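You operate a simulated robot arm through the tools that you are given. There is no shell and no other tool. Be economical: measure what you need, move in short steps, check, and stop when the job is done.

Carry out the task below with a simulated robot arm. There is one attempt and no reset: what you move stays moved.

## Task
Wipe the condensation and the wet sill with the yellow cloth, lay it on the rack, open the vent. What is to be rubbed or washed off counts as gone when no trace of it is left.

It is judged by the outcome, as a careful person would: the job done as asked, and still so three seconds after it is handed in. It fails if anything else is knocked over, pushed out of place, dropped, spilled or broken. Flat cloth is picked up by pressing the open fingertips on it (5 to 10 N) and closing them slowly along it; thin cloth reads only 2 to 8 mm in the jaws.

## Robot
A 6-joint arm with a two-finger parallel gripper, fixed in place. Base frame: the origin is at the foot of the arm, x ahead of it, y to its left, z up. Lengths are in mm, angles in degrees, forces in N, time in s.
With the tool pointing down near the work surface it reaches from about 140 to 740 mm from the base axis. Its first joint turns from -166.0 to 166.0 degrees. Payload 3.91 kg.
The tool frame sits at the grasp point between the pads (the TCP): z along the fingers, y along the line on which they close. The tips reach 30 mm beyond it. Largest opening 110 mm; finger width 20, thickness 10; the body of the gripper, 48 by 112 mm, starts 55 mm behind the TCP.
Orientation is told as [roll, pitch, yaw] about the base's x, y, z axes, in that order, counted from this pose: with the fingers straight down and closing along the base's y, the tool's x points along the base's -x, its y along +y and its z along -z.

## Interface
- The arm moves only by the tool jog_arm. Its arguments are lists of equal length, an entry for each row: "slide": the shift along the tool's x, y, z in mm, a list of three; "angular": the turn, a rotation vector about the tool's x, y, z in degrees, a list of three; "hand": the finger opening in mm, from 0 to 110. In form: {"slide": [[dx, dy, dz], ...], "angular": [[rx, ry, rz], ...], "hand": [hand, ...]}. A call has 1 to 12 rows; each row shifts and turns the commanded pose from where the row before left it, along the tool's axes as they then stand. A row lasts 0.2 s, in which the tool goes at most 50 mm and 8.6 degrees; a call with a longer step from one row to the next is refused whole, and so is a gripper value outside its range. Where a pose cannot be reached the arm comes as near as it can. A force on the tool above 40 N (or 10 N above the force at the start of the call, whichever is more), or a blocked arm, ends the call early, and 0.2 s more pass. Each finger travels about 45 mm/s and halts on what it meets, pressing with about 39 N; the grip force reading is that of the motor and also rises with nothing between the fingers. The clock runs only during rows and for 0.2 s after the last one: add rows that do not move to give the fingers time. The reply holds the time, the measured pose of the TCP, the force on the tool along the base axes, the opening and the grip force, in the units named above and with some noise, with the torque about the TCP (base axes, N m) and any sound that the robot's microphone picked up.
- Cameras (640 x 400 px; columns grow to the right, rows downward): "scene" is fixed at [394.1, -509.6, 1466.7]; the picture's right is [0.99, -0.15, 0.00], its down [-0.08, -0.54, -0.84] and it looks along [0.12, 0.83, -0.55] (base axes); focal length 238 px, centre (320, 200). "wrist" rides on the gripper at [71, 22, -107] in the tool frame; the picture's right is [-0.29, 0.96, 0.00], its down [-0.76, -0.23, -0.61] and it looks along [-0.58, -0.18, 0.79] (tool axes); focal length 243 px, centre (320, 200). There is no depth. A picture from a camera that has moved, and an enlarged one, comes with that camera's place and axes in the base frame and with its lens. The place of the scene camera against the robot may be out by one fixed shift of up to 18 mm in any direction.
- get_image(camera): a new picture of that camera. The clock stands still meanwhile.
- raise_lower(by): slides the trunk up (or, below 0, down) by that many mm; the arm rides with it, the base frame stays. It gives what a move gives, with no picture.
- enlarge(camera, box): a new picture of the part [left, top, right, bottom] of that camera's present view, enlarged. The clock stands still meanwhile.
- hand_in(): hands the job in; it is judged then, once.

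Work in short steps. Places have to be worked out from the pictures, the camera data and where the tool is seen: move nearer, look again, correct. Check each grasp and each placing, and mend what went wrong. You have 120 turns and 68 pictures in all, those below and enlarged ones among them. Open the gripper and draw the arm clear of the work before you hand the job in, unless the task says otherwise; then end with one line.

The tools are called by a JSON object that holds its "op" and its "data". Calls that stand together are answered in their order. jog_arm: Moves the arm, as the interface text tells. Its arguments: {"type":"object","properties":{"slide":{"type":"array","items":{"type":"array","items":{"type":"number"}}},"angular":{"type":"array","items":{"type":"array","items":{"type":"number"}}},"hand":{"type":"array","items":{"type":"number"}}},"required":["slide","angular","hand"]} The other tools are called the same way: raise_lower (by) slides the trunk up or down; get_image (camera) takes a picture; enlarge (camera, box) takes an enlarged picture of a part of a camera's view; hand_in () hands the job in.

At the start:

```text
t: 0.0
tool_pos: [232.4, 227.4, 1304.6]
tool_rot: [0.0, 0.0, 0.0]
ft_force: [-0.4, 0.6, -0.1]
moment: [-0.02, 0.01, -0.02]
finger_gap: 109.8
grip_force: 0.0
trunk travel left (down, up): [-500.0, 90.0]
```

scene: 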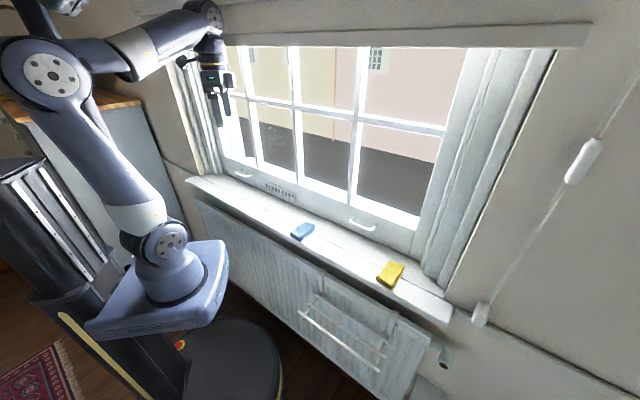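
wrist: 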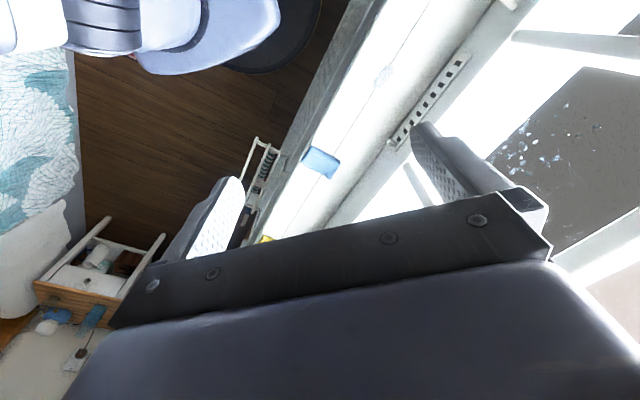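

The scene shows a window with a sill, a blue and a yellow cloth, a radiator with a rack, and a vent slider on the window frame. I'll look at the details first.

{"op": "enlarge", "data": {"camera": "scene", "box": [180, 150, 340, 250]}}

{"op": "enlarge", "data": {"camera": "scene", "box": [290, 200, 482, 320]}}

{"op": "enlarge", "data": {"camera": "scene", "box": [220, 40, 460, 190]}}

{"op": "enlarge", "data": {"camera": "scene", "box": [260, 250, 484, 390]}}

```text
4.00 times, centred on (260, 200) of scene
camera zoom: at [394.1, -509.6, 1466.7], right [0.99, -0.15, 0.0], down [-0.08, -0.54, -0.84], along [0.12, 0.83, -0.55], focal length 953 px, centre (560, 200)
```

zoom: 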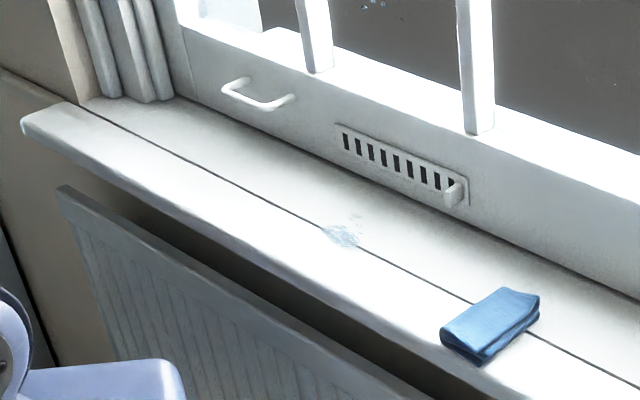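

```text
3.33 times, centred on (386, 260) of scene
camera zoom: at [394.1, -509.6, 1466.7], right [0.99, -0.15, 0.0], down [-0.08, -0.54, -0.84], along [0.12, 0.83, -0.55], focal length 794 px, centre (100, 0)
```

zoom: 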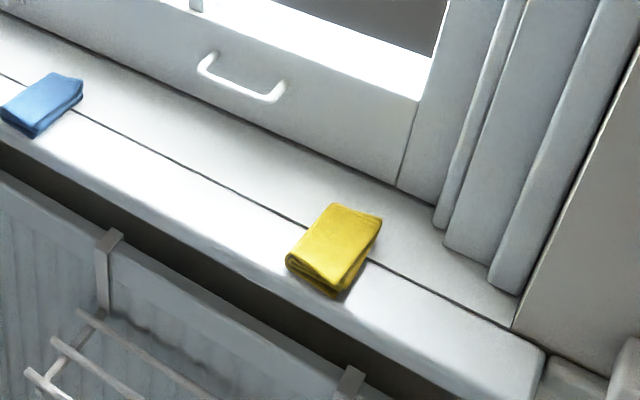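

```text
2.67 times, centred on (340, 115) of scene
camera zoom: at [394.1, -509.6, 1466.7], right [0.99, -0.15, 0.0], down [-0.08, -0.54, -0.84], along [0.12, 0.83, -0.55], focal length 635 px, centre (267, 427)
```

zoom: 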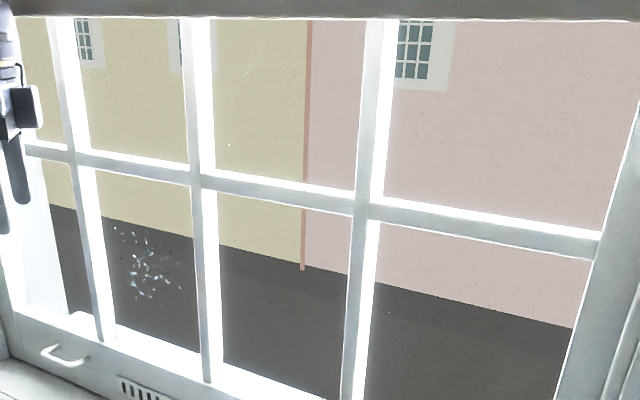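

```text
2.86 times, centred on (372, 320) of scene
camera zoom: at [394.1, -509.6, 1466.7], right [0.99, -0.15, 0.0], down [-0.08, -0.54, -0.84], along [0.12, 0.83, -0.55], focal length 680 px, centre (171, -143)
```

zoom: 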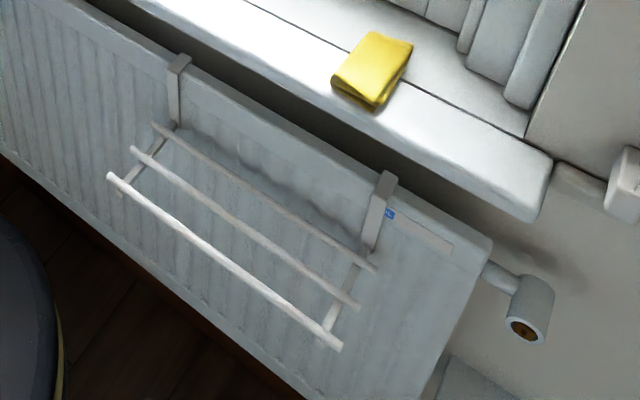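

From triangulating the two views: wall runs along (1,-1), sill z≈890, blue cloth ≈(425,167), yellow ≈(667,-72), frame face about 512 mm from base axis. I turn the tool 45° to align with the wall, then look.

{"op": "jog_arm", "data": {"slide": [[0, 0, 0], [0, 0, 0], [0, 0, 0], [0, 0, 0], [0, 0, 0], [0, 0, 0], [0, 0, 0]], "angular": [[0, 0, -7.5], [0, 0, -7.5], [0, 0, -7.5], [0, 0, -7.5], [0, 0, -7.5], [0, 0, -7.5], [0, 0, 0]], "hand": [110, 110, 110, 110, 110, 110, 110]}}

{"op": "get_image", "data": {"camera": "wrist"}}

```text
t: 1.6
tool_pos: [232.2, 227.8, 1304.7]
tool_rot: [0.1, 0.0, 45.1]
ft_force: [0.1, -0.6, -0.4]
moment: [0.0, -0.02, 0.02]
finger_gap: 110.4
grip_force: 0.1
trunk travel left (down, up): [-500.0, 90.0]
```

```text
61 pictures are left
camera wrist: at [167.1, 191.6, 1411.7], right [-0.47, 0.88, 0.0], down [0.7, 0.38, 0.61], along [0.54, 0.29, -0.79], focal length 243 px, centre (320, 200)
```

wrist: 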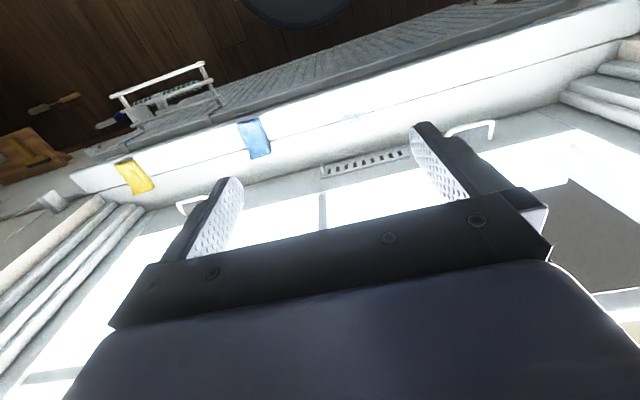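

Yellow estimate ≈(670,-65,897). I move along the wall toward above it and look again.

{"op": "jog_arm", "data": {"slide": [[-5, -38, 15], [-5, -38, 15], [-5, -38, 15], [-5, -38, 15], [-5, -38, 15], [-5, -38, 15], [-5, -38, 15], [-5, -38, 15], [-5, -38, 15], [-5, -38, 15], [-5, -38, 15], [-5, -38, 15]], "angular": [[0, 0, 0], [0, 0, 0], [0, 0, 0], [0, 0, 0], [0, 0, 0], [0, 0, 0], [0, 0, 0], [0, 0, 0], [0, 0, 0], [0, 0, 0], [0, 0, 0], [0, 0, 0]], "hand": [110, 110, 110, 110, 110, 110, 110, 110, 110, 110, 110, 110]}}

{"op": "get_image", "data": {"camera": "wrist"}}

{"op": "get_image", "data": {"camera": "scene"}}

```text
t: 4.2
tool_pos: [598.7, -50.8, 1124.3]
tool_rot: [0.0, 0.0, 44.9]
ft_force: [-0.6, -0.3, -0.6]
moment: [0.01, -0.01, -0.02]
finger_gap: 109.9
grip_force: 0.1
trunk travel left (down, up): [-500.0, 90.0]
```

```text
60 pictures are left
camera wrist: at [533.7, -87.7, 1231.4], right [-0.47, 0.88, 0.0], down [0.7, 0.37, 0.61], along [0.54, 0.29, -0.79], focal length 243 px, centre (320, 200)
```

wrist: 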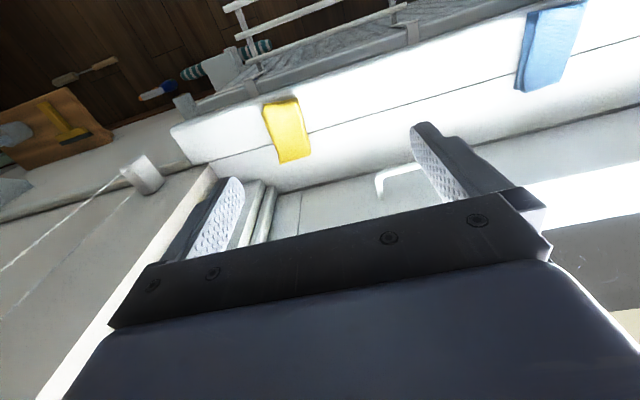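

```text
59 pictures are left
```

scene: 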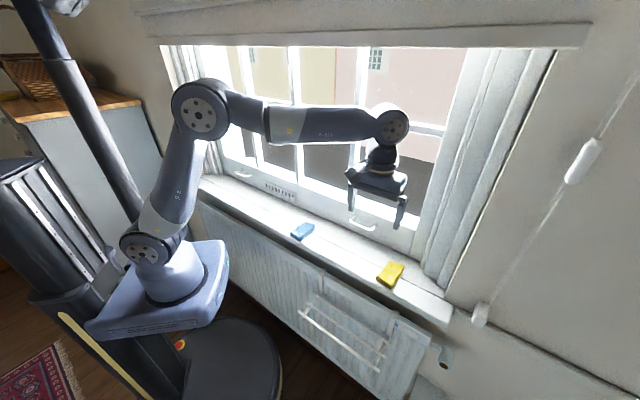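

Cloth centre refines to ≈(671,-66). Zooming in for its shape.

{"op": "enlarge", "data": {"camera": "wrist", "box": [220, 80, 348, 160]}}

{"op": "enlarge", "data": {"camera": "scene", "box": [360, 250, 424, 290]}}

```text
5.00 times, centred on (284, 120) of wrist
camera zoom: at [533.7, -87.7, 1231.4], right [-0.47, 0.88, 0.0], down [0.7, 0.37, 0.61], along [0.54, 0.29, -0.79], focal length 1213 px, centre (500, 600)
```

zoom: 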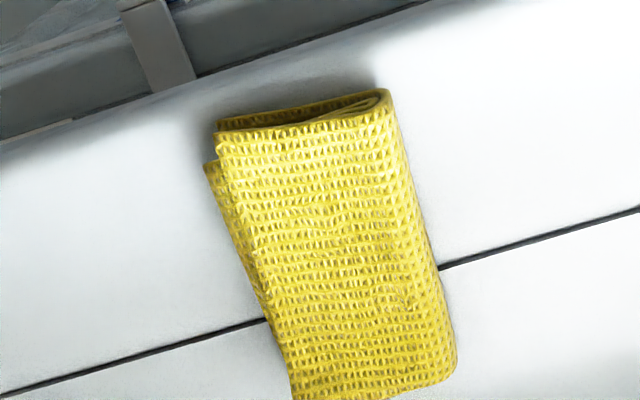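

```text
10.00 times, centred on (392, 270) of scene
camera zoom: at [394.1, -509.6, 1466.7], right [0.99, -0.15, 0.0], down [-0.08, -0.54, -0.84], along [0.12, 0.83, -0.55], focal length 2382 px, centre (-400, -500)
```

zoom: 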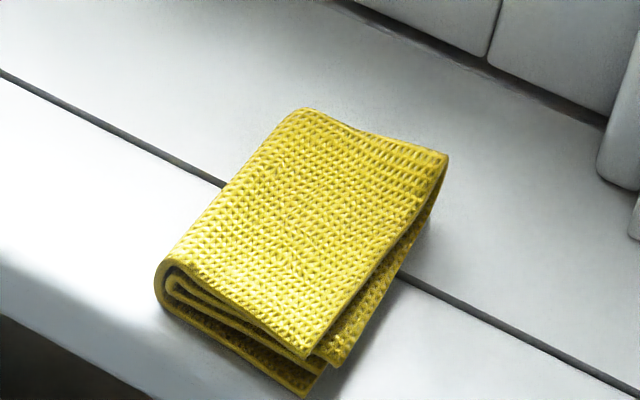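

The pad is about 45 × 80 mm, centred near u=520, n=430 (wall coordinates), long axis towards the window. I move above it and down to tips ~30 mm above the sill.

{"op": "jog_arm", "data": {"slide": [[-22, -30, 20], [-21, -31, 20], [0, 0, 40], [0, 0, 40], [0, 0, 40], [0, 0, 14], [0, 0, 0]], "angular": [[0, 0, 0], [0, 0, 0], [0, 0, 0], [0, 0, 0], [0, 0, 0], [0, 0, 0], [0, 0, 0]], "hand": [110, 110, 100, 90, 80, 80, 80]}}

{"op": "get_image", "data": {"camera": "wrist"}}

{"op": "enlarge", "data": {"camera": "scene", "box": [330, 190, 458, 310]}}

```text
t: 5.8
tool_pos: [670.0, -65.2, 950.2]
tool_rot: [0.0, 0.0, 45.0]
ft_force: [0.3, -1.0, 0.3]
moment: [-0.03, 0.03, -0.02]
finger_gap: 80.0
grip_force: 0.1
trunk travel left (down, up): [-500.0, 90.0]
```

```text
56 pictures are left
camera wrist: at [605.1, -101.1, 1056.9], right [-0.47, 0.88, 0.0], down [0.7, 0.38, 0.61], along [0.54, 0.29, -0.79], focal length 243 px, centre (320, 200)
```

wrist: 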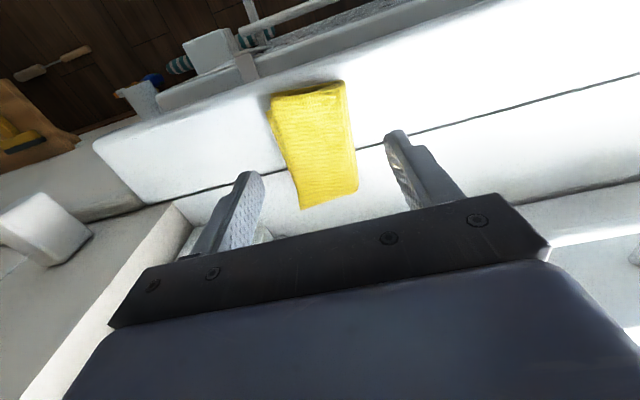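

```text
3.33 times, centred on (394, 250) of scene
camera zoom: at [394.1, -509.6, 1466.7], right [0.99, -0.15, 0.0], down [-0.08, -0.54, -0.84], along [0.12, 0.83, -0.55], focal length 794 px, centre (73, 33)
```

zoom: 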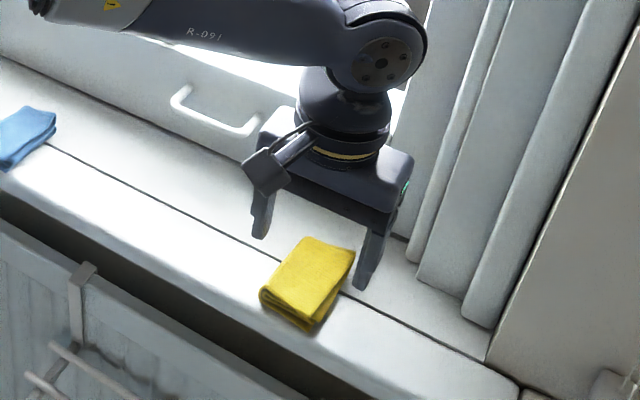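

Fingers straddle the pad. I lower gently to find the sill.

{"op": "jog_arm", "data": {"slide": [[0, 0, 5], [0, 0, 5], [0, 0, 5], [0, 0, 4], [0, 0, 3], [0, 0, 3], [0, 0, 0]], "angular": [[0, 0, 0], [0, 0, 0], [0, 0, 0], [0, 0, 0], [0, 0, 0], [0, 0, 0], [0, 0, 0]], "hand": [80, 80, 80, 80, 80, 80, 80]}}

{"op": "get_image", "data": {"camera": "wrist"}}

```text
t: 7.4
tool_pos: [671.8, -64.4, 925.3]
tool_rot: [0.0, 0.1, 45.1]
ft_force: [-0.3, -0.3, -0.7]
moment: [-0.04, 0.02, -0.02]
finger_gap: 79.8
grip_force: 0.1
trunk travel left (down, up): [-500.0, 90.0]
```

```text
54 pictures are left
camera wrist: at [606.0, -100.7, 1032.4], right [-0.47, 0.88, 0.0], down [0.7, 0.38, 0.61], along [0.54, 0.29, -0.79], focal length 243 px, centre (320, 200)
```

wrist: 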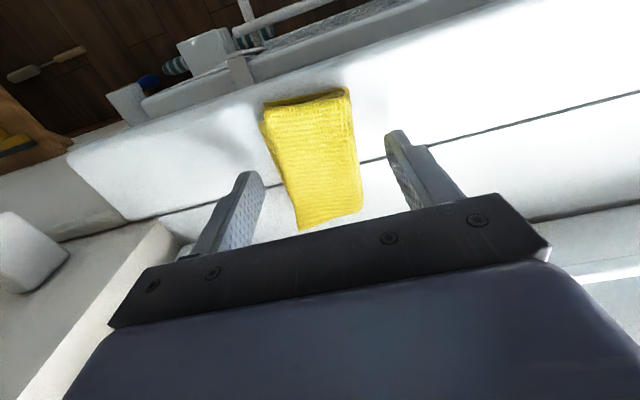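

No contact yet with tips at 895; continuing down slowly.

{"op": "jog_arm", "data": {"slide": [[0, 0, 2], [0, 0, 2], [0, 0, 2], [0, 0, 2], [0, 0, 2], [0, 0, 0]], "angular": [[0, 0, 0], [0, 0, 0], [0, 0, 0], [0, 0, 0], [0, 0, 0], [0, 0, 0]], "hand": [80, 80, 80, 80, 80, 80]}}

```text
t: 8.8
tool_pos: [670.8, -65.2, 916.4]
tool_rot: [0.0, 0.0, 44.9]
ft_force: [0.2, 0.0, 0.0]
moment: [0.01, 0.0, -0.02]
finger_gap: 79.9
grip_force: 0.0
trunk travel left (down, up): [-500.0, 90.0]
```

Still free at tips ≈886. A few more millimetres.

{"op": "jog_arm", "data": {"slide": [[0, 0, 2], [0, 0, 2], [0, 0, 2], [0, 0, 1], [0, 0, 0]], "angular": [[0, 0, 0], [0, 0, 0], [0, 0, 0], [0, 0, 0], [0, 0, 0]], "hand": [80, 80, 80, 80, 80]}}

{"op": "enlarge", "data": {"camera": "scene", "box": [350, 220, 430, 295]}}

```text
t: 10.0
tool_pos: [671.8, -64.3, 910.2]
tool_rot: [-0.1, -0.1, 45.0]
ft_force: [0.2, 0.4, 6.7]
moment: [0.17, 0.27, -0.03]
finger_gap: 79.9
grip_force: 0.0
trunk travel left (down, up): [-500.0, 90.0]
```

```text
5.33 times, centred on (390, 258) of scene
camera zoom: at [394.1, -509.6, 1466.7], right [0.99, -0.15, 0.0], down [-0.08, -0.54, -0.84], along [0.12, 0.83, -0.55], focal length 1270 px, centre (-53, -107)
```

zoom: 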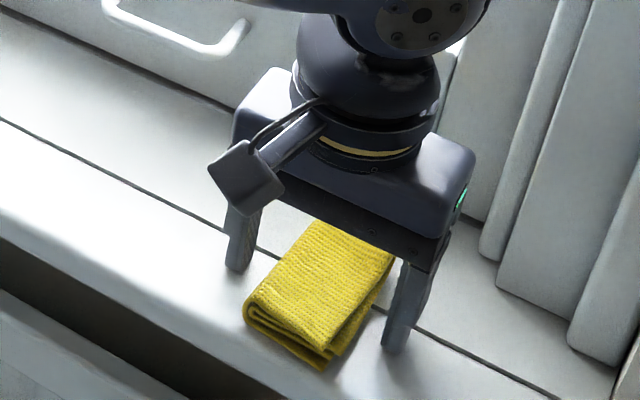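

Sill found at z≈880. I raise 4 mm so cloth will protrude beneath the tips, then close.

{"op": "jog_arm", "data": {"slide": [[0, 0, -4], [0, 0, 0], [0, 0, 0], [0, 0, 0], [0, 0, 0], [0, 0, 0], [0, 0, 0], [0, 0, 0], [0, 0, 0], [0, 0, 0], [0, 0, 0]], "angular": [[0, 0, 0], [0, 0, 0], [0, 0, 0], [0, 0, 0], [0, 0, 0], [0, 0, 0], [0, 0, 0], [0, 0, 0], [0, 0, 0], [0, 0, 0], [0, 0, 0]], "hand": [80, 70, 60, 50, 40, 30, 20, 10, 0, 0, 0]}}

{"op": "get_image", "data": {"camera": "wrist"}}

{"op": "enlarge", "data": {"camera": "scene", "box": [350, 220, 430, 295]}}

```text
t: 12.4
tool_pos: [671.5, -64.5, 914.2]
tool_rot: [0.1, 0.1, 45.0]
ft_force: [0.5, 0.9, 1.1]
moment: [0.01, -0.02, 0.01]
finger_gap: 53.4
grip_force: 39.3
trunk travel left (down, up): [-500.0, 90.0]
```

```text
52 pictures are left
camera wrist: at [606.6, -100.8, 1020.6], right [-0.47, 0.88, 0.0], down [0.7, 0.38, 0.61], along [0.54, 0.29, -0.79], focal length 243 px, centre (320, 200)
```

wrist: 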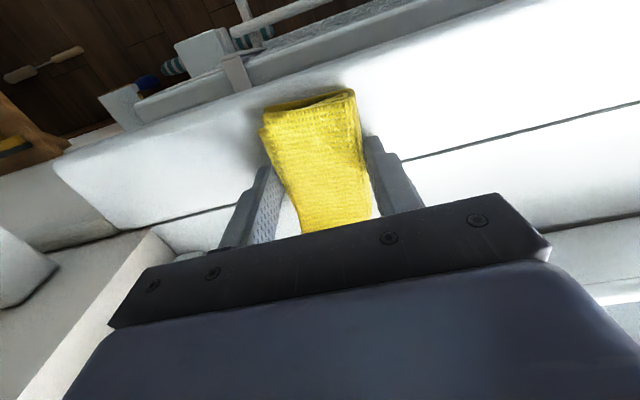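

```text
5.33 times, centred on (390, 258) of scene
camera zoom: at [394.1, -509.6, 1466.7], right [0.99, -0.15, 0.0], down [-0.08, -0.54, -0.84], along [0.12, 0.83, -0.55], focal length 1270 px, centre (-53, -107)
```

zoom: 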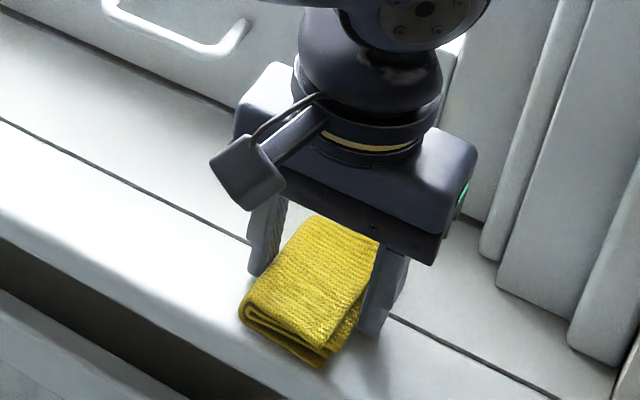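

The pad is held at 53 mm with full grip force. Lifting to check.

{"op": "jog_arm", "data": {"slide": [[0, 0, -10], [0, 0, -20], [0, 0, -40], [0, 0, -40], [0, 0, 0]], "angular": [[0, 0, 0], [0, 0, 0], [0, 0, 0], [0, 0, 0], [0, 0, 0]], "hand": [0, 0, 0, 0, 0]}}

{"op": "get_image", "data": {"camera": "wrist"}}

{"op": "enlarge", "data": {"camera": "scene", "box": [330, 160, 458, 290]}}

```text
t: 13.6
tool_pos: [671.4, -64.8, 1024.0]
tool_rot: [0.1, 0.1, 44.9]
ft_force: [-0.2, 0.1, -0.7]
moment: [-0.01, -0.01, 0.01]
finger_gap: 52.9
grip_force: 38.9
trunk travel left (down, up): [-500.0, 90.0]
```

```text
50 pictures are left
camera wrist: at [606.9, -100.8, 1130.2], right [-0.47, 0.88, 0.0], down [0.7, 0.38, 0.61], along [0.54, 0.29, -0.79], focal length 243 px, centre (320, 200)
```

wrist: 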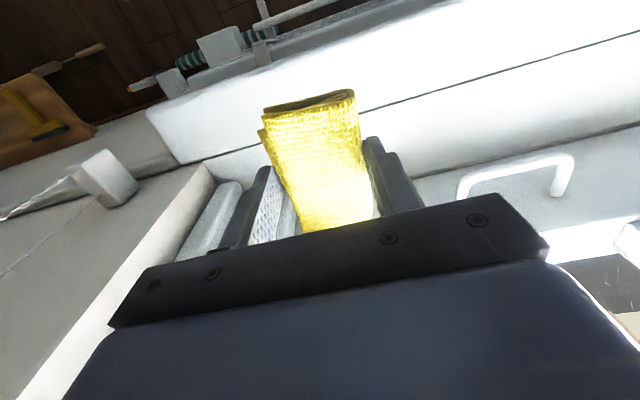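

```text
3.08 times, centred on (394, 225) of scene
camera zoom: at [394.1, -509.6, 1466.7], right [0.99, -0.15, 0.0], down [-0.08, -0.54, -0.84], along [0.12, 0.83, -0.55], focal length 733 px, centre (92, 123)
```

zoom: 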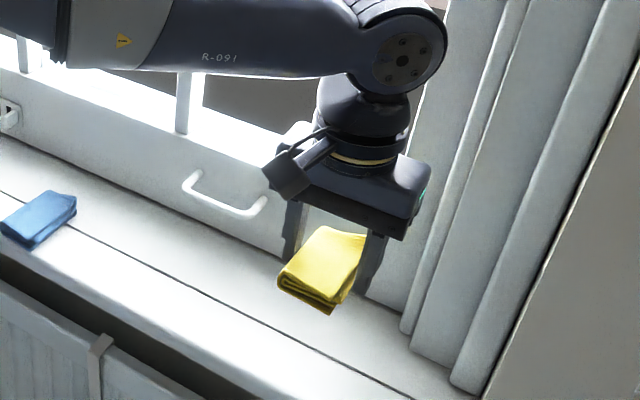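

Held firmly. I carry it left along the wall to in front of the fogged pane (u≈-30), rising to z≈1168.

{"op": "jog_arm", "data": {"slide": [[0, 45.8, -12], [0, 45.8, -12], [0, 45.8, -12], [0, 45.8, -12], [0, 45.8, -12], [0, 45.8, -12], [0, 45.8, -12], [0, 45.8, -12], [0, 45.8, -12], [0, 45.8, -12], [0, 45.8, -12], [0, 45.8, -12]], "angular": [[0, 0, 0], [0, 0, 0], [0, 0, 0], [0, 0, 0], [0, 0, 0], [0, 0, 0], [0, 0, 0], [0, 0, 0], [0, 0, 0], [0, 0, 0], [0, 0, 0], [0, 0, 0]], "hand": [0, 0, 0, 0, 0, 0, 0, 0, 0, 0, 0, 0]}}

{"op": "jog_arm", "data": {"slide": [[0, 0, 0], [0, 0, 0], [0, 0, 0], [0, 0, 0], [0, 0, 0], [0, 0, 0], [0, 0, 0], [0, 0, 0], [0, 0, 0], [0, 0, 0], [0, 0, 0], [0, 0, 0]], "angular": [[0, -7.5, 0], [0, -7.5, 0], [0, -7.5, 0], [0, -7.5, 0], [0, -7.5, 0], [0, -7.5, 0], [0, -7.5, 0], [0, -7.5, 0], [0, -7.5, 0], [0, -7.5, 0], [0, -7.5, 0], [0, -7.5, 0]], "hand": [0, 0, 0, 0, 0, 0, 0, 0, 0, 0, 0, 0]}}

{"op": "get_image", "data": {"camera": "wrist"}}

{"op": "get_image", "data": {"camera": "scene"}}

```text
t: 16.2
tool_pos: [282.0, 324.1, 1167.3]
tool_rot: [0.0, 0.1, 45.0]
ft_force: [-0.1, 0.2, -0.8]
moment: [0.02, 0.02, 0.01]
finger_gap: 52.9
grip_force: 38.5
trunk travel left (down, up): [-500.0, 90.0]
```

```text
t: 18.8
tool_pos: [281.5, 323.3, 1166.7]
tool_rot: [177.2, -89.9, -132.1]
ft_force: [-0.4, -1.0, -0.3]
moment: [-0.02, 0.0, -0.03]
finger_gap: 52.7
grip_force: 39.0
trunk travel left (down, up): [-500.0, 90.0]
```

```text
48 pictures are left
camera wrist: at [191.6, 262.2, 1095.5], right [-0.68, 0.67, 0.29], down [-0.27, -0.59, 0.76], along [0.68, 0.44, 0.58], focal length 243 px, centre (320, 200)
```

wrist: 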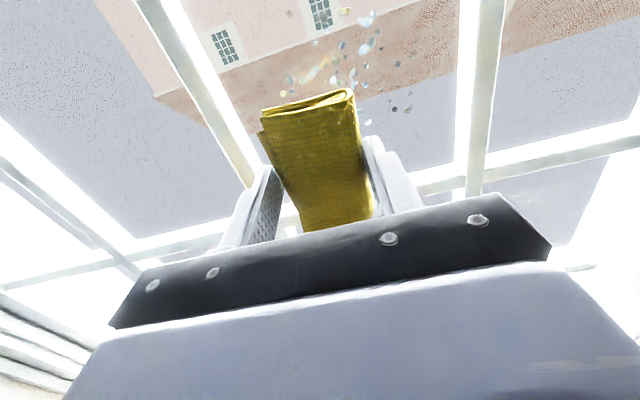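

```text
47 pictures are left
```

scene: 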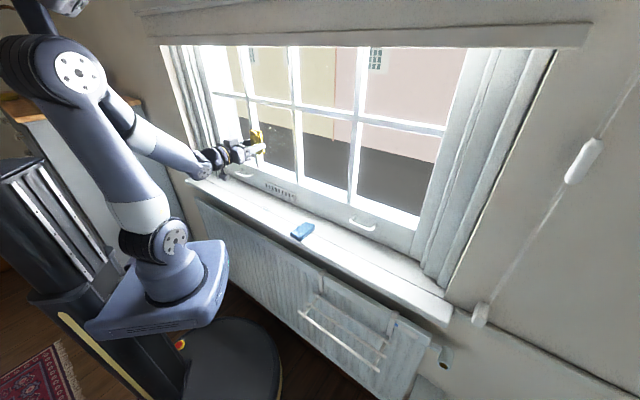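

Now pointing at the window. I zoom on the droplets to get their exact extent.

{"op": "enlarge", "data": {"camera": "wrist", "box": [180, 0, 500, 200]}}

{"op": "enlarge", "data": {"camera": "scene", "box": [200, 90, 328, 190]}}

```text
2.00 times, centred on (340, 100) of wrist
camera zoom: at [191.6, 262.2, 1095.5], right [-0.68, 0.67, 0.29], down [-0.27, -0.59, 0.76], along [0.68, 0.44, 0.58], focal length 485 px, centre (280, 400)
```

zoom: 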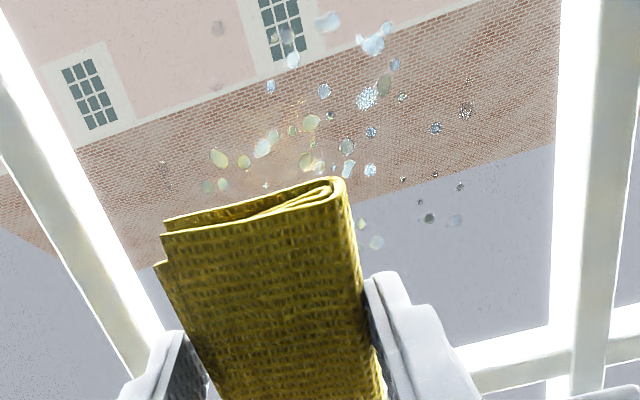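

```text
4.00 times, centred on (264, 140) of scene
camera zoom: at [394.1, -509.6, 1466.7], right [0.99, -0.15, 0.0], down [-0.08, -0.54, -0.84], along [0.12, 0.83, -0.55], focal length 953 px, centre (544, 440)
```

zoom: 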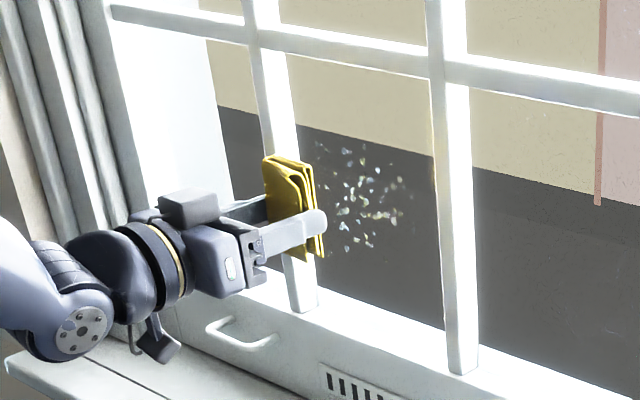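

Droplets span roughly u −125…+15, z 1080…1195 on glass at n≈558; the pane opening is ~200 mm wide. I centre on them and approach to short of the glass.

{"op": "jog_arm", "data": {"slide": [[15, 12, 0], [15, 13, 0], [0, 0, 20], [0, 0, 20], [0, 0, 20], [0, 0, 10], [0, 0, 0]], "angular": [[0, 0, 0], [0, 0, 0], [0, 0, 0], [0, 0, 0], [0, 0, 0], [0, 0, 0], [0, 0, 0]], "hand": [0, 0, 0, 0, 0, 0, 0]}}

{"op": "get_image", "data": {"camera": "wrist"}}

{"op": "enlarge", "data": {"camera": "scene", "box": [220, 90, 332, 190]}}

```text
t: 20.4
tool_pos: [313.9, 389.7, 1136.0]
tool_rot: [16.2, -90.1, 28.8]
ft_force: [0.0, 0.5, -0.7]
moment: [0.02, 0.03, 0.0]
finger_gap: 52.7
grip_force: 39.1
trunk travel left (down, up): [-500.0, 90.0]
```

```text
44 pictures are left
camera wrist: at [223.6, 328.6, 1064.6], right [-0.68, 0.68, 0.29], down [-0.27, -0.59, 0.76], along [0.69, 0.44, 0.58], focal length 243 px, centre (320, 200)
```

wrist: 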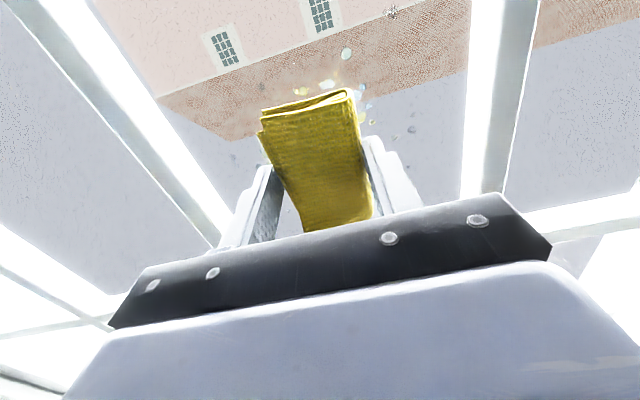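

```text
4.00 times, centred on (276, 140) of scene
camera zoom: at [394.1, -509.6, 1466.7], right [0.99, -0.15, 0.0], down [-0.08, -0.54, -0.84], along [0.12, 0.83, -0.55], focal length 953 px, centre (496, 440)
```

zoom: 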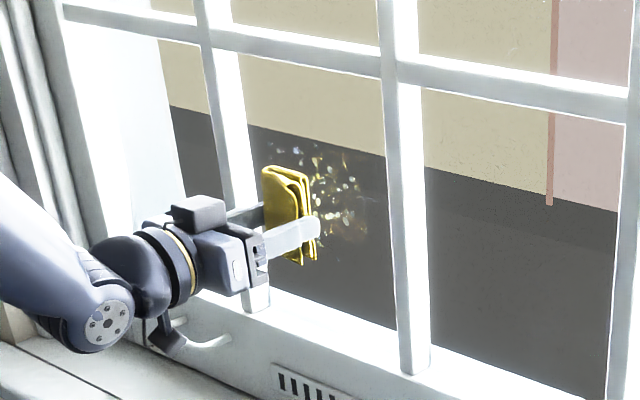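

Clear of the muntins, cloth face near n≈532. Now creeping forward to touch the glass.

{"op": "jog_arm", "data": {"slide": [[0, 0, 3], [0, 0, 3], [0, 0, 3], [0, 0, 3], [0, 0, 3], [0, 0, 3], [0, 0, 0]], "angular": [[0, 0, 0], [0, 0, 0], [0, 0, 0], [0, 0, 0], [0, 0, 0], [0, 0, 0], [0, 0, 0]], "hand": [0, 0, 0, 0, 0, 0, 0]}}

```text
t: 22.0
tool_pos: [327.1, 402.7, 1136.4]
tool_rot: [-30.7, -90.0, 75.6]
ft_force: [0.1, -0.1, -0.4]
moment: [-0.03, -0.02, -0.01]
finger_gap: 52.5
grip_force: 39.6
trunk travel left (down, up): [-500.0, 90.0]
```

Still free (n=516). More small steps.

{"op": "jog_arm", "data": {"slide": [[0, 0, 2], [0, 0, 2], [0, 0, 2], [0, 0, 2], [0, 0, 2], [0, 0, 2], [0, 0, 0]], "angular": [[0, 0, 0], [0, 0, 0], [0, 0, 0], [0, 0, 0], [0, 0, 0], [0, 0, 0], [0, 0, 0]], "hand": [0, 0, 0, 0, 0, 0, 0]}}

```text
t: 23.6
tool_pos: [332.2, 408.8, 1138.0]
tool_rot: [-52.7, -89.8, 98.0]
ft_force: [-27.8, -30.7, -6.7]
moment: [0.22, -0.17, 0.3]
finger_gap: 52.7
grip_force: 38.7
trunk travel left (down, up): [-500.0, 90.0]
```

Contact at TCP n≈524, too firm (41 N). Back off a little and read.

{"op": "jog_arm", "data": {"slide": [[0, 0, -3], [0, 0, 0]], "angular": [[0, 0, 0], [0, 0, 0]], "hand": [0, 0]}}

```text
t: 24.2
tool_pos: [332.2, 410.1, 1138.6]
tool_rot: [-177.7, -90.0, -137.4]
ft_force: [-12.4, -13.9, -6.8]
moment: [-0.29, 0.15, 0.23]
finger_gap: 52.7
grip_force: 38.8
trunk travel left (down, up): [-500.0, 90.0]
```

Force 19 N, ease by 1 mm and sweep: right, down, then left across the lower band.

{"op": "jog_arm", "data": {"slide": [[0, 0, -1], [0, -16, 0], [0, -16, 0], [0, -16, 0], [0, -15, 0], [14, 0, 0], [14, 0, 0], [0, 20, 0], [0, 20, 0], [0, 20, 0]], "angular": [[0, 0, 0], [0, 0, 0], [0, 0, 0], [0, 0, 0], [0, 0, 0], [0, 0, 0], [0, 0, 0], [0, 0, 0], [0, 0, 0], [0, 0, 0]], "hand": [0, 0, 0, 0, 0, 0, 0, 0, 0, 0]}}

{"op": "get_image", "data": {"camera": "wrist"}}

```text
t: 26.4
tool_pos: [309.9, 426.0, 1110.4]
tool_rot: [-129.5, -90.0, 174.5]
ft_force: [0.5, -0.5, 0.3]
moment: [0.01, -0.01, -0.01]
finger_gap: 52.6
grip_force: 39.1
out of reach, approached as far as the arm can: row 4, 5, 7
trunk travel left (down, up): [-500.0, 90.0]
```

```text
42 pictures are left
camera wrist: at [220.1, 364.4, 1039.7], right [-0.68, 0.68, 0.29], down [-0.27, -0.59, 0.76], along [0.69, 0.44, 0.58], focal length 243 px, centre (320, 200)
```

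wrist: 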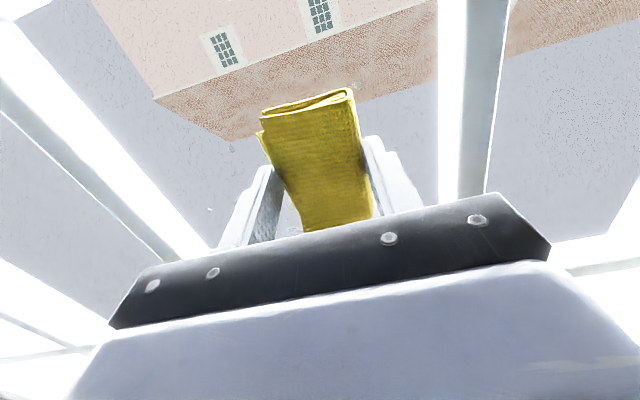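

Most drops are gone; contact was lost during clamped rows. I draw back to see what remains.

{"op": "jog_arm", "data": {"slide": [[0, 0, -30], [-30, 0, -30], [0, 0, 0]], "angular": [[0, 0, 0], [0, 0, 0], [0, 0, 0]], "hand": [0, 0, 0]}}

{"op": "enlarge", "data": {"camera": "wrist", "box": [160, 0, 480, 200]}}

{"op": "enlarge", "data": {"camera": "scene", "box": [220, 90, 332, 190]}}

```text
t: 27.2
tool_pos: [267.5, 381.2, 1141.5]
tool_rot: [-102.3, -90.0, 147.3]
ft_force: [0.2, 0.5, 0.1]
moment: [-0.04, -0.01, -0.02]
finger_gap: 52.5
grip_force: 39.1
trunk travel left (down, up): [-500.0, 90.0]
```

```text
2.00 times, centred on (320, 100) of wrist
camera zoom: at [177.9, 319.4, 1070.8], right [-0.68, 0.68, 0.29], down [-0.27, -0.59, 0.76], along [0.69, 0.44, 0.58], focal length 485 px, centre (320, 400)
```

zoom: 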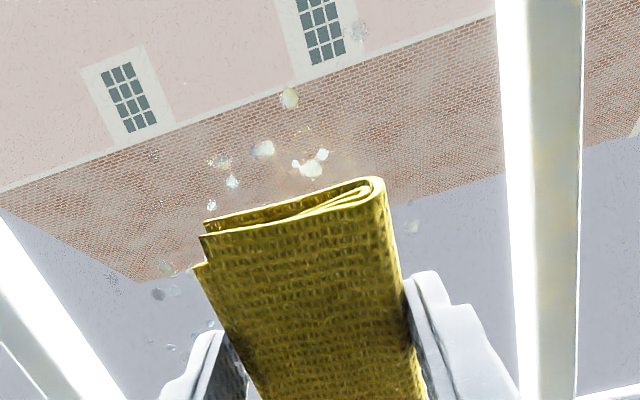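

```text
4.00 times, centred on (276, 140) of scene
camera zoom: at [394.1, -509.6, 1466.7], right [0.99, -0.15, 0.0], down [-0.08, -0.54, -0.84], along [0.12, 0.83, -0.55], focal length 953 px, centre (496, 440)
```

zoom: 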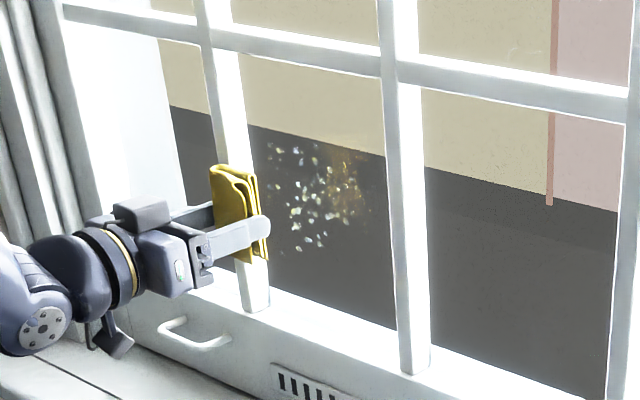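

Many drops remain (u −120…0, z 1070…1195). I re-approach the glass here to light contact.

{"op": "jog_arm", "data": {"slide": [[0, 0, 30], [0, 0, 30], [0, 0, 3], [0, 0, 1.5], [0, 0, 1.5], [0, 0, 0]], "angular": [[0, 0, 0], [0, 0, 0], [0, 0, 0], [0, 0, 0], [0, 0, 0], [0, 0, 0]], "hand": [0, 0, 0, 0, 0, 0]}}

```text
t: 28.6
tool_pos: [313.6, 428.5, 1141.5]
tool_rot: [-81.5, -90.0, 126.6]
ft_force: [-14.8, -15.1, -2.7]
moment: [-0.02, 0.01, 0.09]
finger_gap: 52.7
grip_force: 38.7
trunk travel left (down, up): [-500.0, 90.0]
```

21 N contact. Sweep bands at z≈1163, then 1137, watching the force.

{"op": "jog_arm", "data": {"slide": [[-22, 0, -0.5], [0, 28, 0], [0, -28, 0], [0, -28, 0], [0, -26, 0], [14, 0, 0], [14, 0, 0], [0, 28, 0], [0, 28, 0], [0, 28, 0], [0, 0, 0]], "angular": [[0, 0, 0], [0, 0, 0], [0, 0, 0], [0, 0, 0], [0, 0, 0], [0, 0, 0], [0, 0, 0], [0, 0, 0], [0, 0, 0], [0, 0, 0], [0, 0, 0]], "hand": [0, 0, 0, 0, 0, 0, 0, 0, 0, 0, 0]}}

```text
t: 31.0
tool_pos: [292.6, 448.8, 1135.8]
tool_rot: [170.6, -89.9, -125.5]
ft_force: [-9.0, -15.2, -1.5]
moment: [0.12, -0.03, -0.2]
finger_gap: 52.6
grip_force: 38.8
trunk travel left (down, up): [-500.0, 90.0]
```

Contact held (~17 N). Now the lower band at z≈1108.

{"op": "jog_arm", "data": {"slide": [[14, 0, 0], [14, 0, 0], [0, -28, 0], [0, -28, 0], [0, -27, 0], [0, 0, 0]], "angular": [[0, 0, 0], [0, 0, 0], [0, 0, 0], [0, 0, 0], [0, 0, 0], [0, 0, 0]], "hand": [0, 0, 0, 0, 0, 0]}}

{"op": "jog_arm", "data": {"slide": [[0, 0, -30], [-15, 30, -40], [0, 0, 0]], "angular": [[0, 0, 0], [0, 0, 0], [0, 0, 0]], "hand": [0, 0, 0]}}

{"op": "enlarge", "data": {"camera": "wrist", "box": [160, 0, 480, 200]}}

{"op": "enlarge", "data": {"camera": "scene", "box": [220, 90, 332, 190]}}

```text
t: 32.4
tool_pos: [351.4, 390.3, 1106.8]
tool_rot: [-79.1, -90.0, 124.2]
ft_force: [-16.9, -11.7, -2.5]
moment: [0.04, -0.11, 0.22]
finger_gap: 52.6
grip_force: 38.6
trunk travel left (down, up): [-500.0, 90.0]
```

```text
refused: row 2 steps farther than a row can; nothing moved
```

```text
2.00 times, centred on (320, 100) of wrist
camera zoom: at [261.0, 328.8, 1035.7], right [-0.68, 0.68, 0.29], down [-0.27, -0.59, 0.76], along [0.69, 0.44, 0.58], focal length 485 px, centre (320, 400)
```

zoom: 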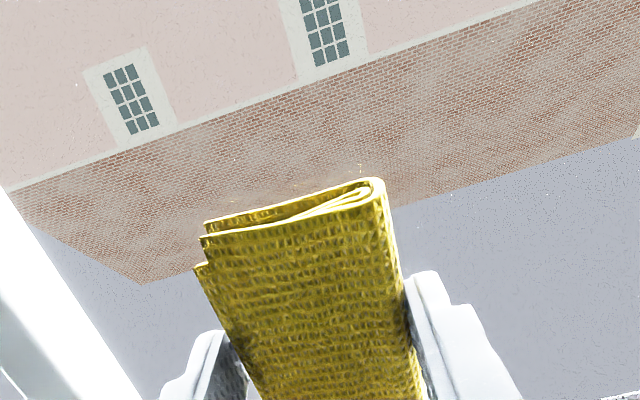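

```text
4.00 times, centred on (276, 140) of scene
camera zoom: at [394.1, -509.6, 1466.7], right [0.99, -0.15, 0.0], down [-0.08, -0.54, -0.84], along [0.12, 0.83, -0.55], focal length 953 px, centre (496, 440)
```

zoom: 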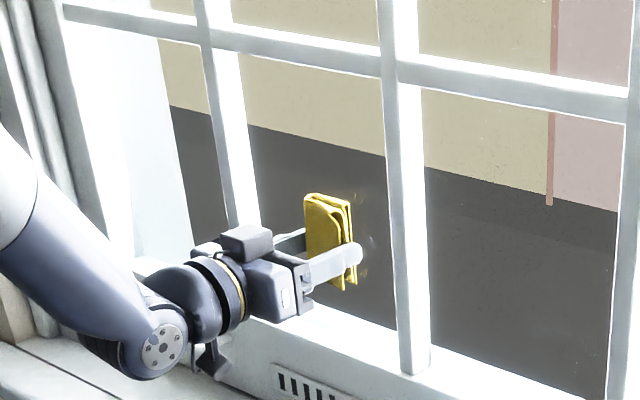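

Nearly clean; faint traces remain just right of the cloth. I extend the wipe further right and upward.

{"op": "jog_arm", "data": {"slide": [[0, -8, 0], [0, -8, 0], [0, -8, 0], [-15, 0, 0], [-15, 0, 0], [0, 0, 0]], "angular": [[0, 0, 0], [0, 0, 0], [0, 0, 0], [0, 0, 0], [0, 0, 0], [0, 0, 0]], "hand": [0, 0, 0, 0, 0, 0]}}

```text
t: 33.8
tool_pos: [355.8, 385.6, 1139.8]
tool_rot: [156.4, -89.9, -111.5]
ft_force: [-9.4, -12.6, -4.8]
moment: [-0.13, 0.16, 0.03]
finger_gap: 52.7
grip_force: 39.1
out of reach, approached as far as the arm can: row 2, 3
trunk travel left (down, up): [-500.0, 90.0]
```

Reach stops at u≈-21. I back away and inspect for any remaining trace.

{"op": "jog_arm", "data": {"slide": [[0, 0, -30], [0, 20, -30], [0, 40, -20], [0, 30, 0], [0, 0, 0]], "angular": [[0, 0, 0], [0, 0, 0], [0, 0, 0], [0, 0, 0], [0, 0, 0]], "hand": [0, 0, 0, 0, 0]}}

{"op": "enlarge", "data": {"camera": "wrist", "box": [100, 0, 420, 200]}}

{"op": "enlarge", "data": {"camera": "scene", "box": [240, 100, 336, 180]}}

```text
t: 35.0
tool_pos: [234.9, 396.1, 1137.4]
tool_rot: [-116.0, -90.0, 161.1]
ft_force: [0.7, -0.5, -1.1]
moment: [-0.02, -0.02, 0.0]
finger_gap: 52.8
grip_force: 38.6
trunk travel left (down, up): [-500.0, 90.0]
```

```text
2.00 times, centred on (260, 100) of wrist
camera zoom: at [145.0, 334.1, 1065.8], right [-0.68, 0.68, 0.29], down [-0.27, -0.59, 0.76], along [0.69, 0.44, 0.58], focal length 485 px, centre (440, 400)
```

zoom: 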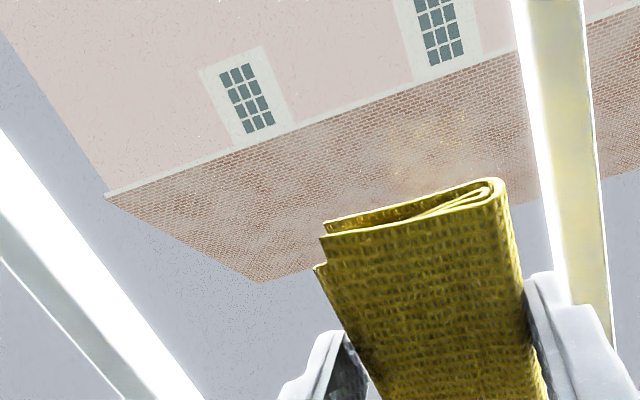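

```text
5.00 times, centred on (288, 140) of scene
camera zoom: at [394.1, -509.6, 1466.7], right [0.99, -0.15, 0.0], down [-0.08, -0.54, -0.84], along [0.12, 0.83, -0.55], focal length 1191 px, centre (480, 500)
```

zoom: 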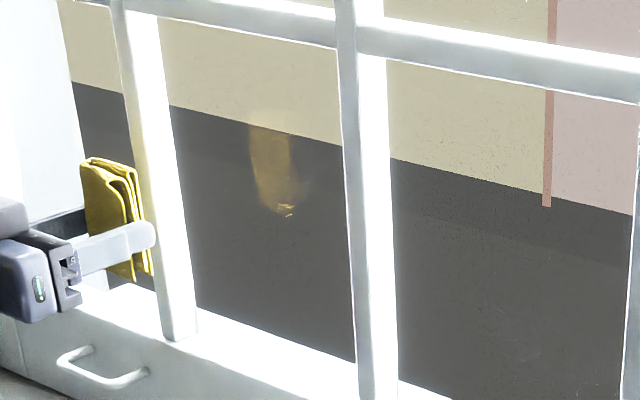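

Glass looks clean (the yellow smudge is the cloth's reflection). I rotate back to pointing down and look at the sill.

{"op": "jog_arm", "data": {"slide": [[0, 0, -3], [0, 0, -3], [0, 0, -3], [0, 0, 0], [0, 0, 0], [0, 0, 0], [0, 0, 0], [0, 0, 0], [0, 0, 0], [0, 0, 0], [0, 0, 0], [0, 0, 0]], "angular": [[0, 7.5, 0], [0, 7.5, 0], [0, 7.5, 0], [0, 7.5, 0], [0, 7.5, 0], [0, 7.5, 0], [0, 7.5, 0], [0, 7.5, 0], [0, 7.5, 0], [0, 7.5, 0], [0, 7.5, 0], [0, 7.5, 0]], "hand": [0, 0, 0, 0, 0, 0, 0, 0, 0, 0, 0, 0]}}

{"op": "get_image", "data": {"camera": "wrist"}}

{"op": "enlarge", "data": {"camera": "scene", "box": [220, 100, 380, 200]}}

{"op": "enlarge", "data": {"camera": "scene", "box": [230, 175, 310, 225]}}

```text
t: 37.6
tool_pos: [230.7, 388.3, 1138.9]
tool_rot: [0.0, 0.2, 45.1]
ft_force: [0.1, 0.8, 0.3]
moment: [0.01, -0.02, -0.01]
finger_gap: 52.8
grip_force: 38.9
trunk travel left (down, up): [-500.0, 90.0]
```

```text
35 pictures are left
camera wrist: at [166.2, 352.3, 1246.2], right [-0.47, 0.88, 0.0], down [0.7, 0.38, 0.61], along [0.53, 0.29, -0.8], focal length 243 px, centre (320, 200)
```

wrist: 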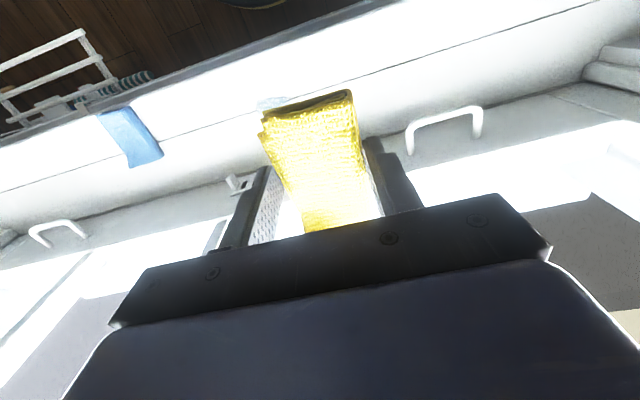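

```text
4.00 times, centred on (300, 150) of scene
camera zoom: at [394.1, -509.6, 1466.7], right [0.99, -0.15, 0.0], down [-0.08, -0.54, -0.84], along [0.12, 0.83, -0.55], focal length 953 px, centre (400, 400)
```

zoom: 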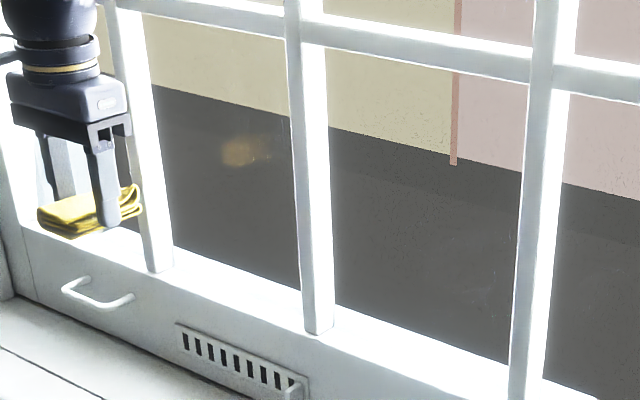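

```text
8.00 times, centred on (270, 200) of scene
camera zoom: at [394.1, -509.6, 1466.7], right [0.99, -0.15, 0.0], down [-0.08, -0.54, -0.84], along [0.12, 0.83, -0.55], focal length 1905 px, centre (720, 200)
```

zoom: 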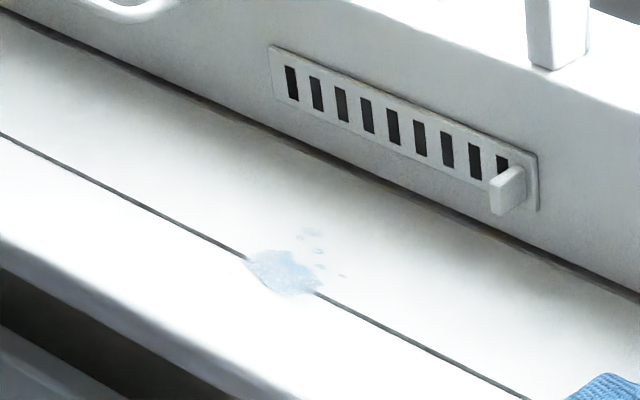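

Wet patch: u −70…−5, n 420…482 on the sill. I move above it (u=-38, n=450) and descend to just above contact.

{"op": "jog_arm", "data": {"slide": [[-6, -37, 0], [-6, -37, 0], [0, 0, 45], [0, 0, 45], [0, 0, 45], [0, 0, 45], [0, 0, 30], [0, 0, 8], [0, 0, 2], [0, 0, 2], [0, 0, 0]], "angular": [[0, 0, 0], [0, 0, 0], [0, 0, 0], [0, 0, 0], [0, 0, 0], [0, 0, 0], [0, 0, 0], [0, 0, 0], [0, 0, 0], [0, 0, 0], [0, 0, 0]], "hand": [0, 0, 0, 0, 0, 0, 0, 0, 0, 0, 0]}}

{"op": "get_image", "data": {"camera": "wrist"}}

```text
t: 40.0
tool_pos: [290.9, 343.5, 915.8]
tool_rot: [0.0, 0.1, 44.9]
ft_force: [-0.6, 0.4, -0.2]
moment: [0.0, 0.0, 0.01]
finger_gap: 52.8
grip_force: 39.2
trunk travel left (down, up): [-500.0, 90.0]
```

```text
32 pictures are left
camera wrist: at [226.4, 308.5, 1023.0], right [-0.47, 0.88, 0.0], down [0.7, 0.38, 0.61], along [0.54, 0.29, -0.79], focal length 243 px, centre (320, 200)
```

wrist: 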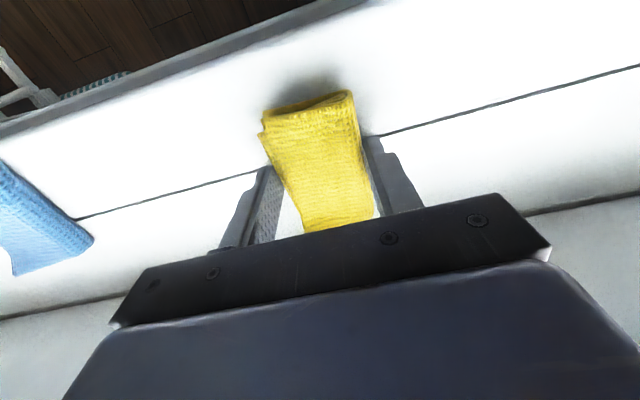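

Just above the sill, well placed. Press down lightly and sweep along the sill.

{"op": "jog_arm", "data": {"slide": [[0, 0, 1], [0, 0, 1], [0, 0, 1], [0, 0, 0]], "angular": [[0, 0, 0], [0, 0, 0], [0, 0, 0], [0, 0, 0]], "hand": [0, 0, 0, 0]}}

```text
t: 41.0
tool_pos: [293.0, 344.1, 915.2]
tool_rot: [0.1, -0.1, 45.0]
ft_force: [1.1, -0.8, 8.9]
moment: [-0.02, 0.18, 0.01]
finger_gap: 52.7
grip_force: 38.9
trunk travel left (down, up): [-500.0, 90.0]
```

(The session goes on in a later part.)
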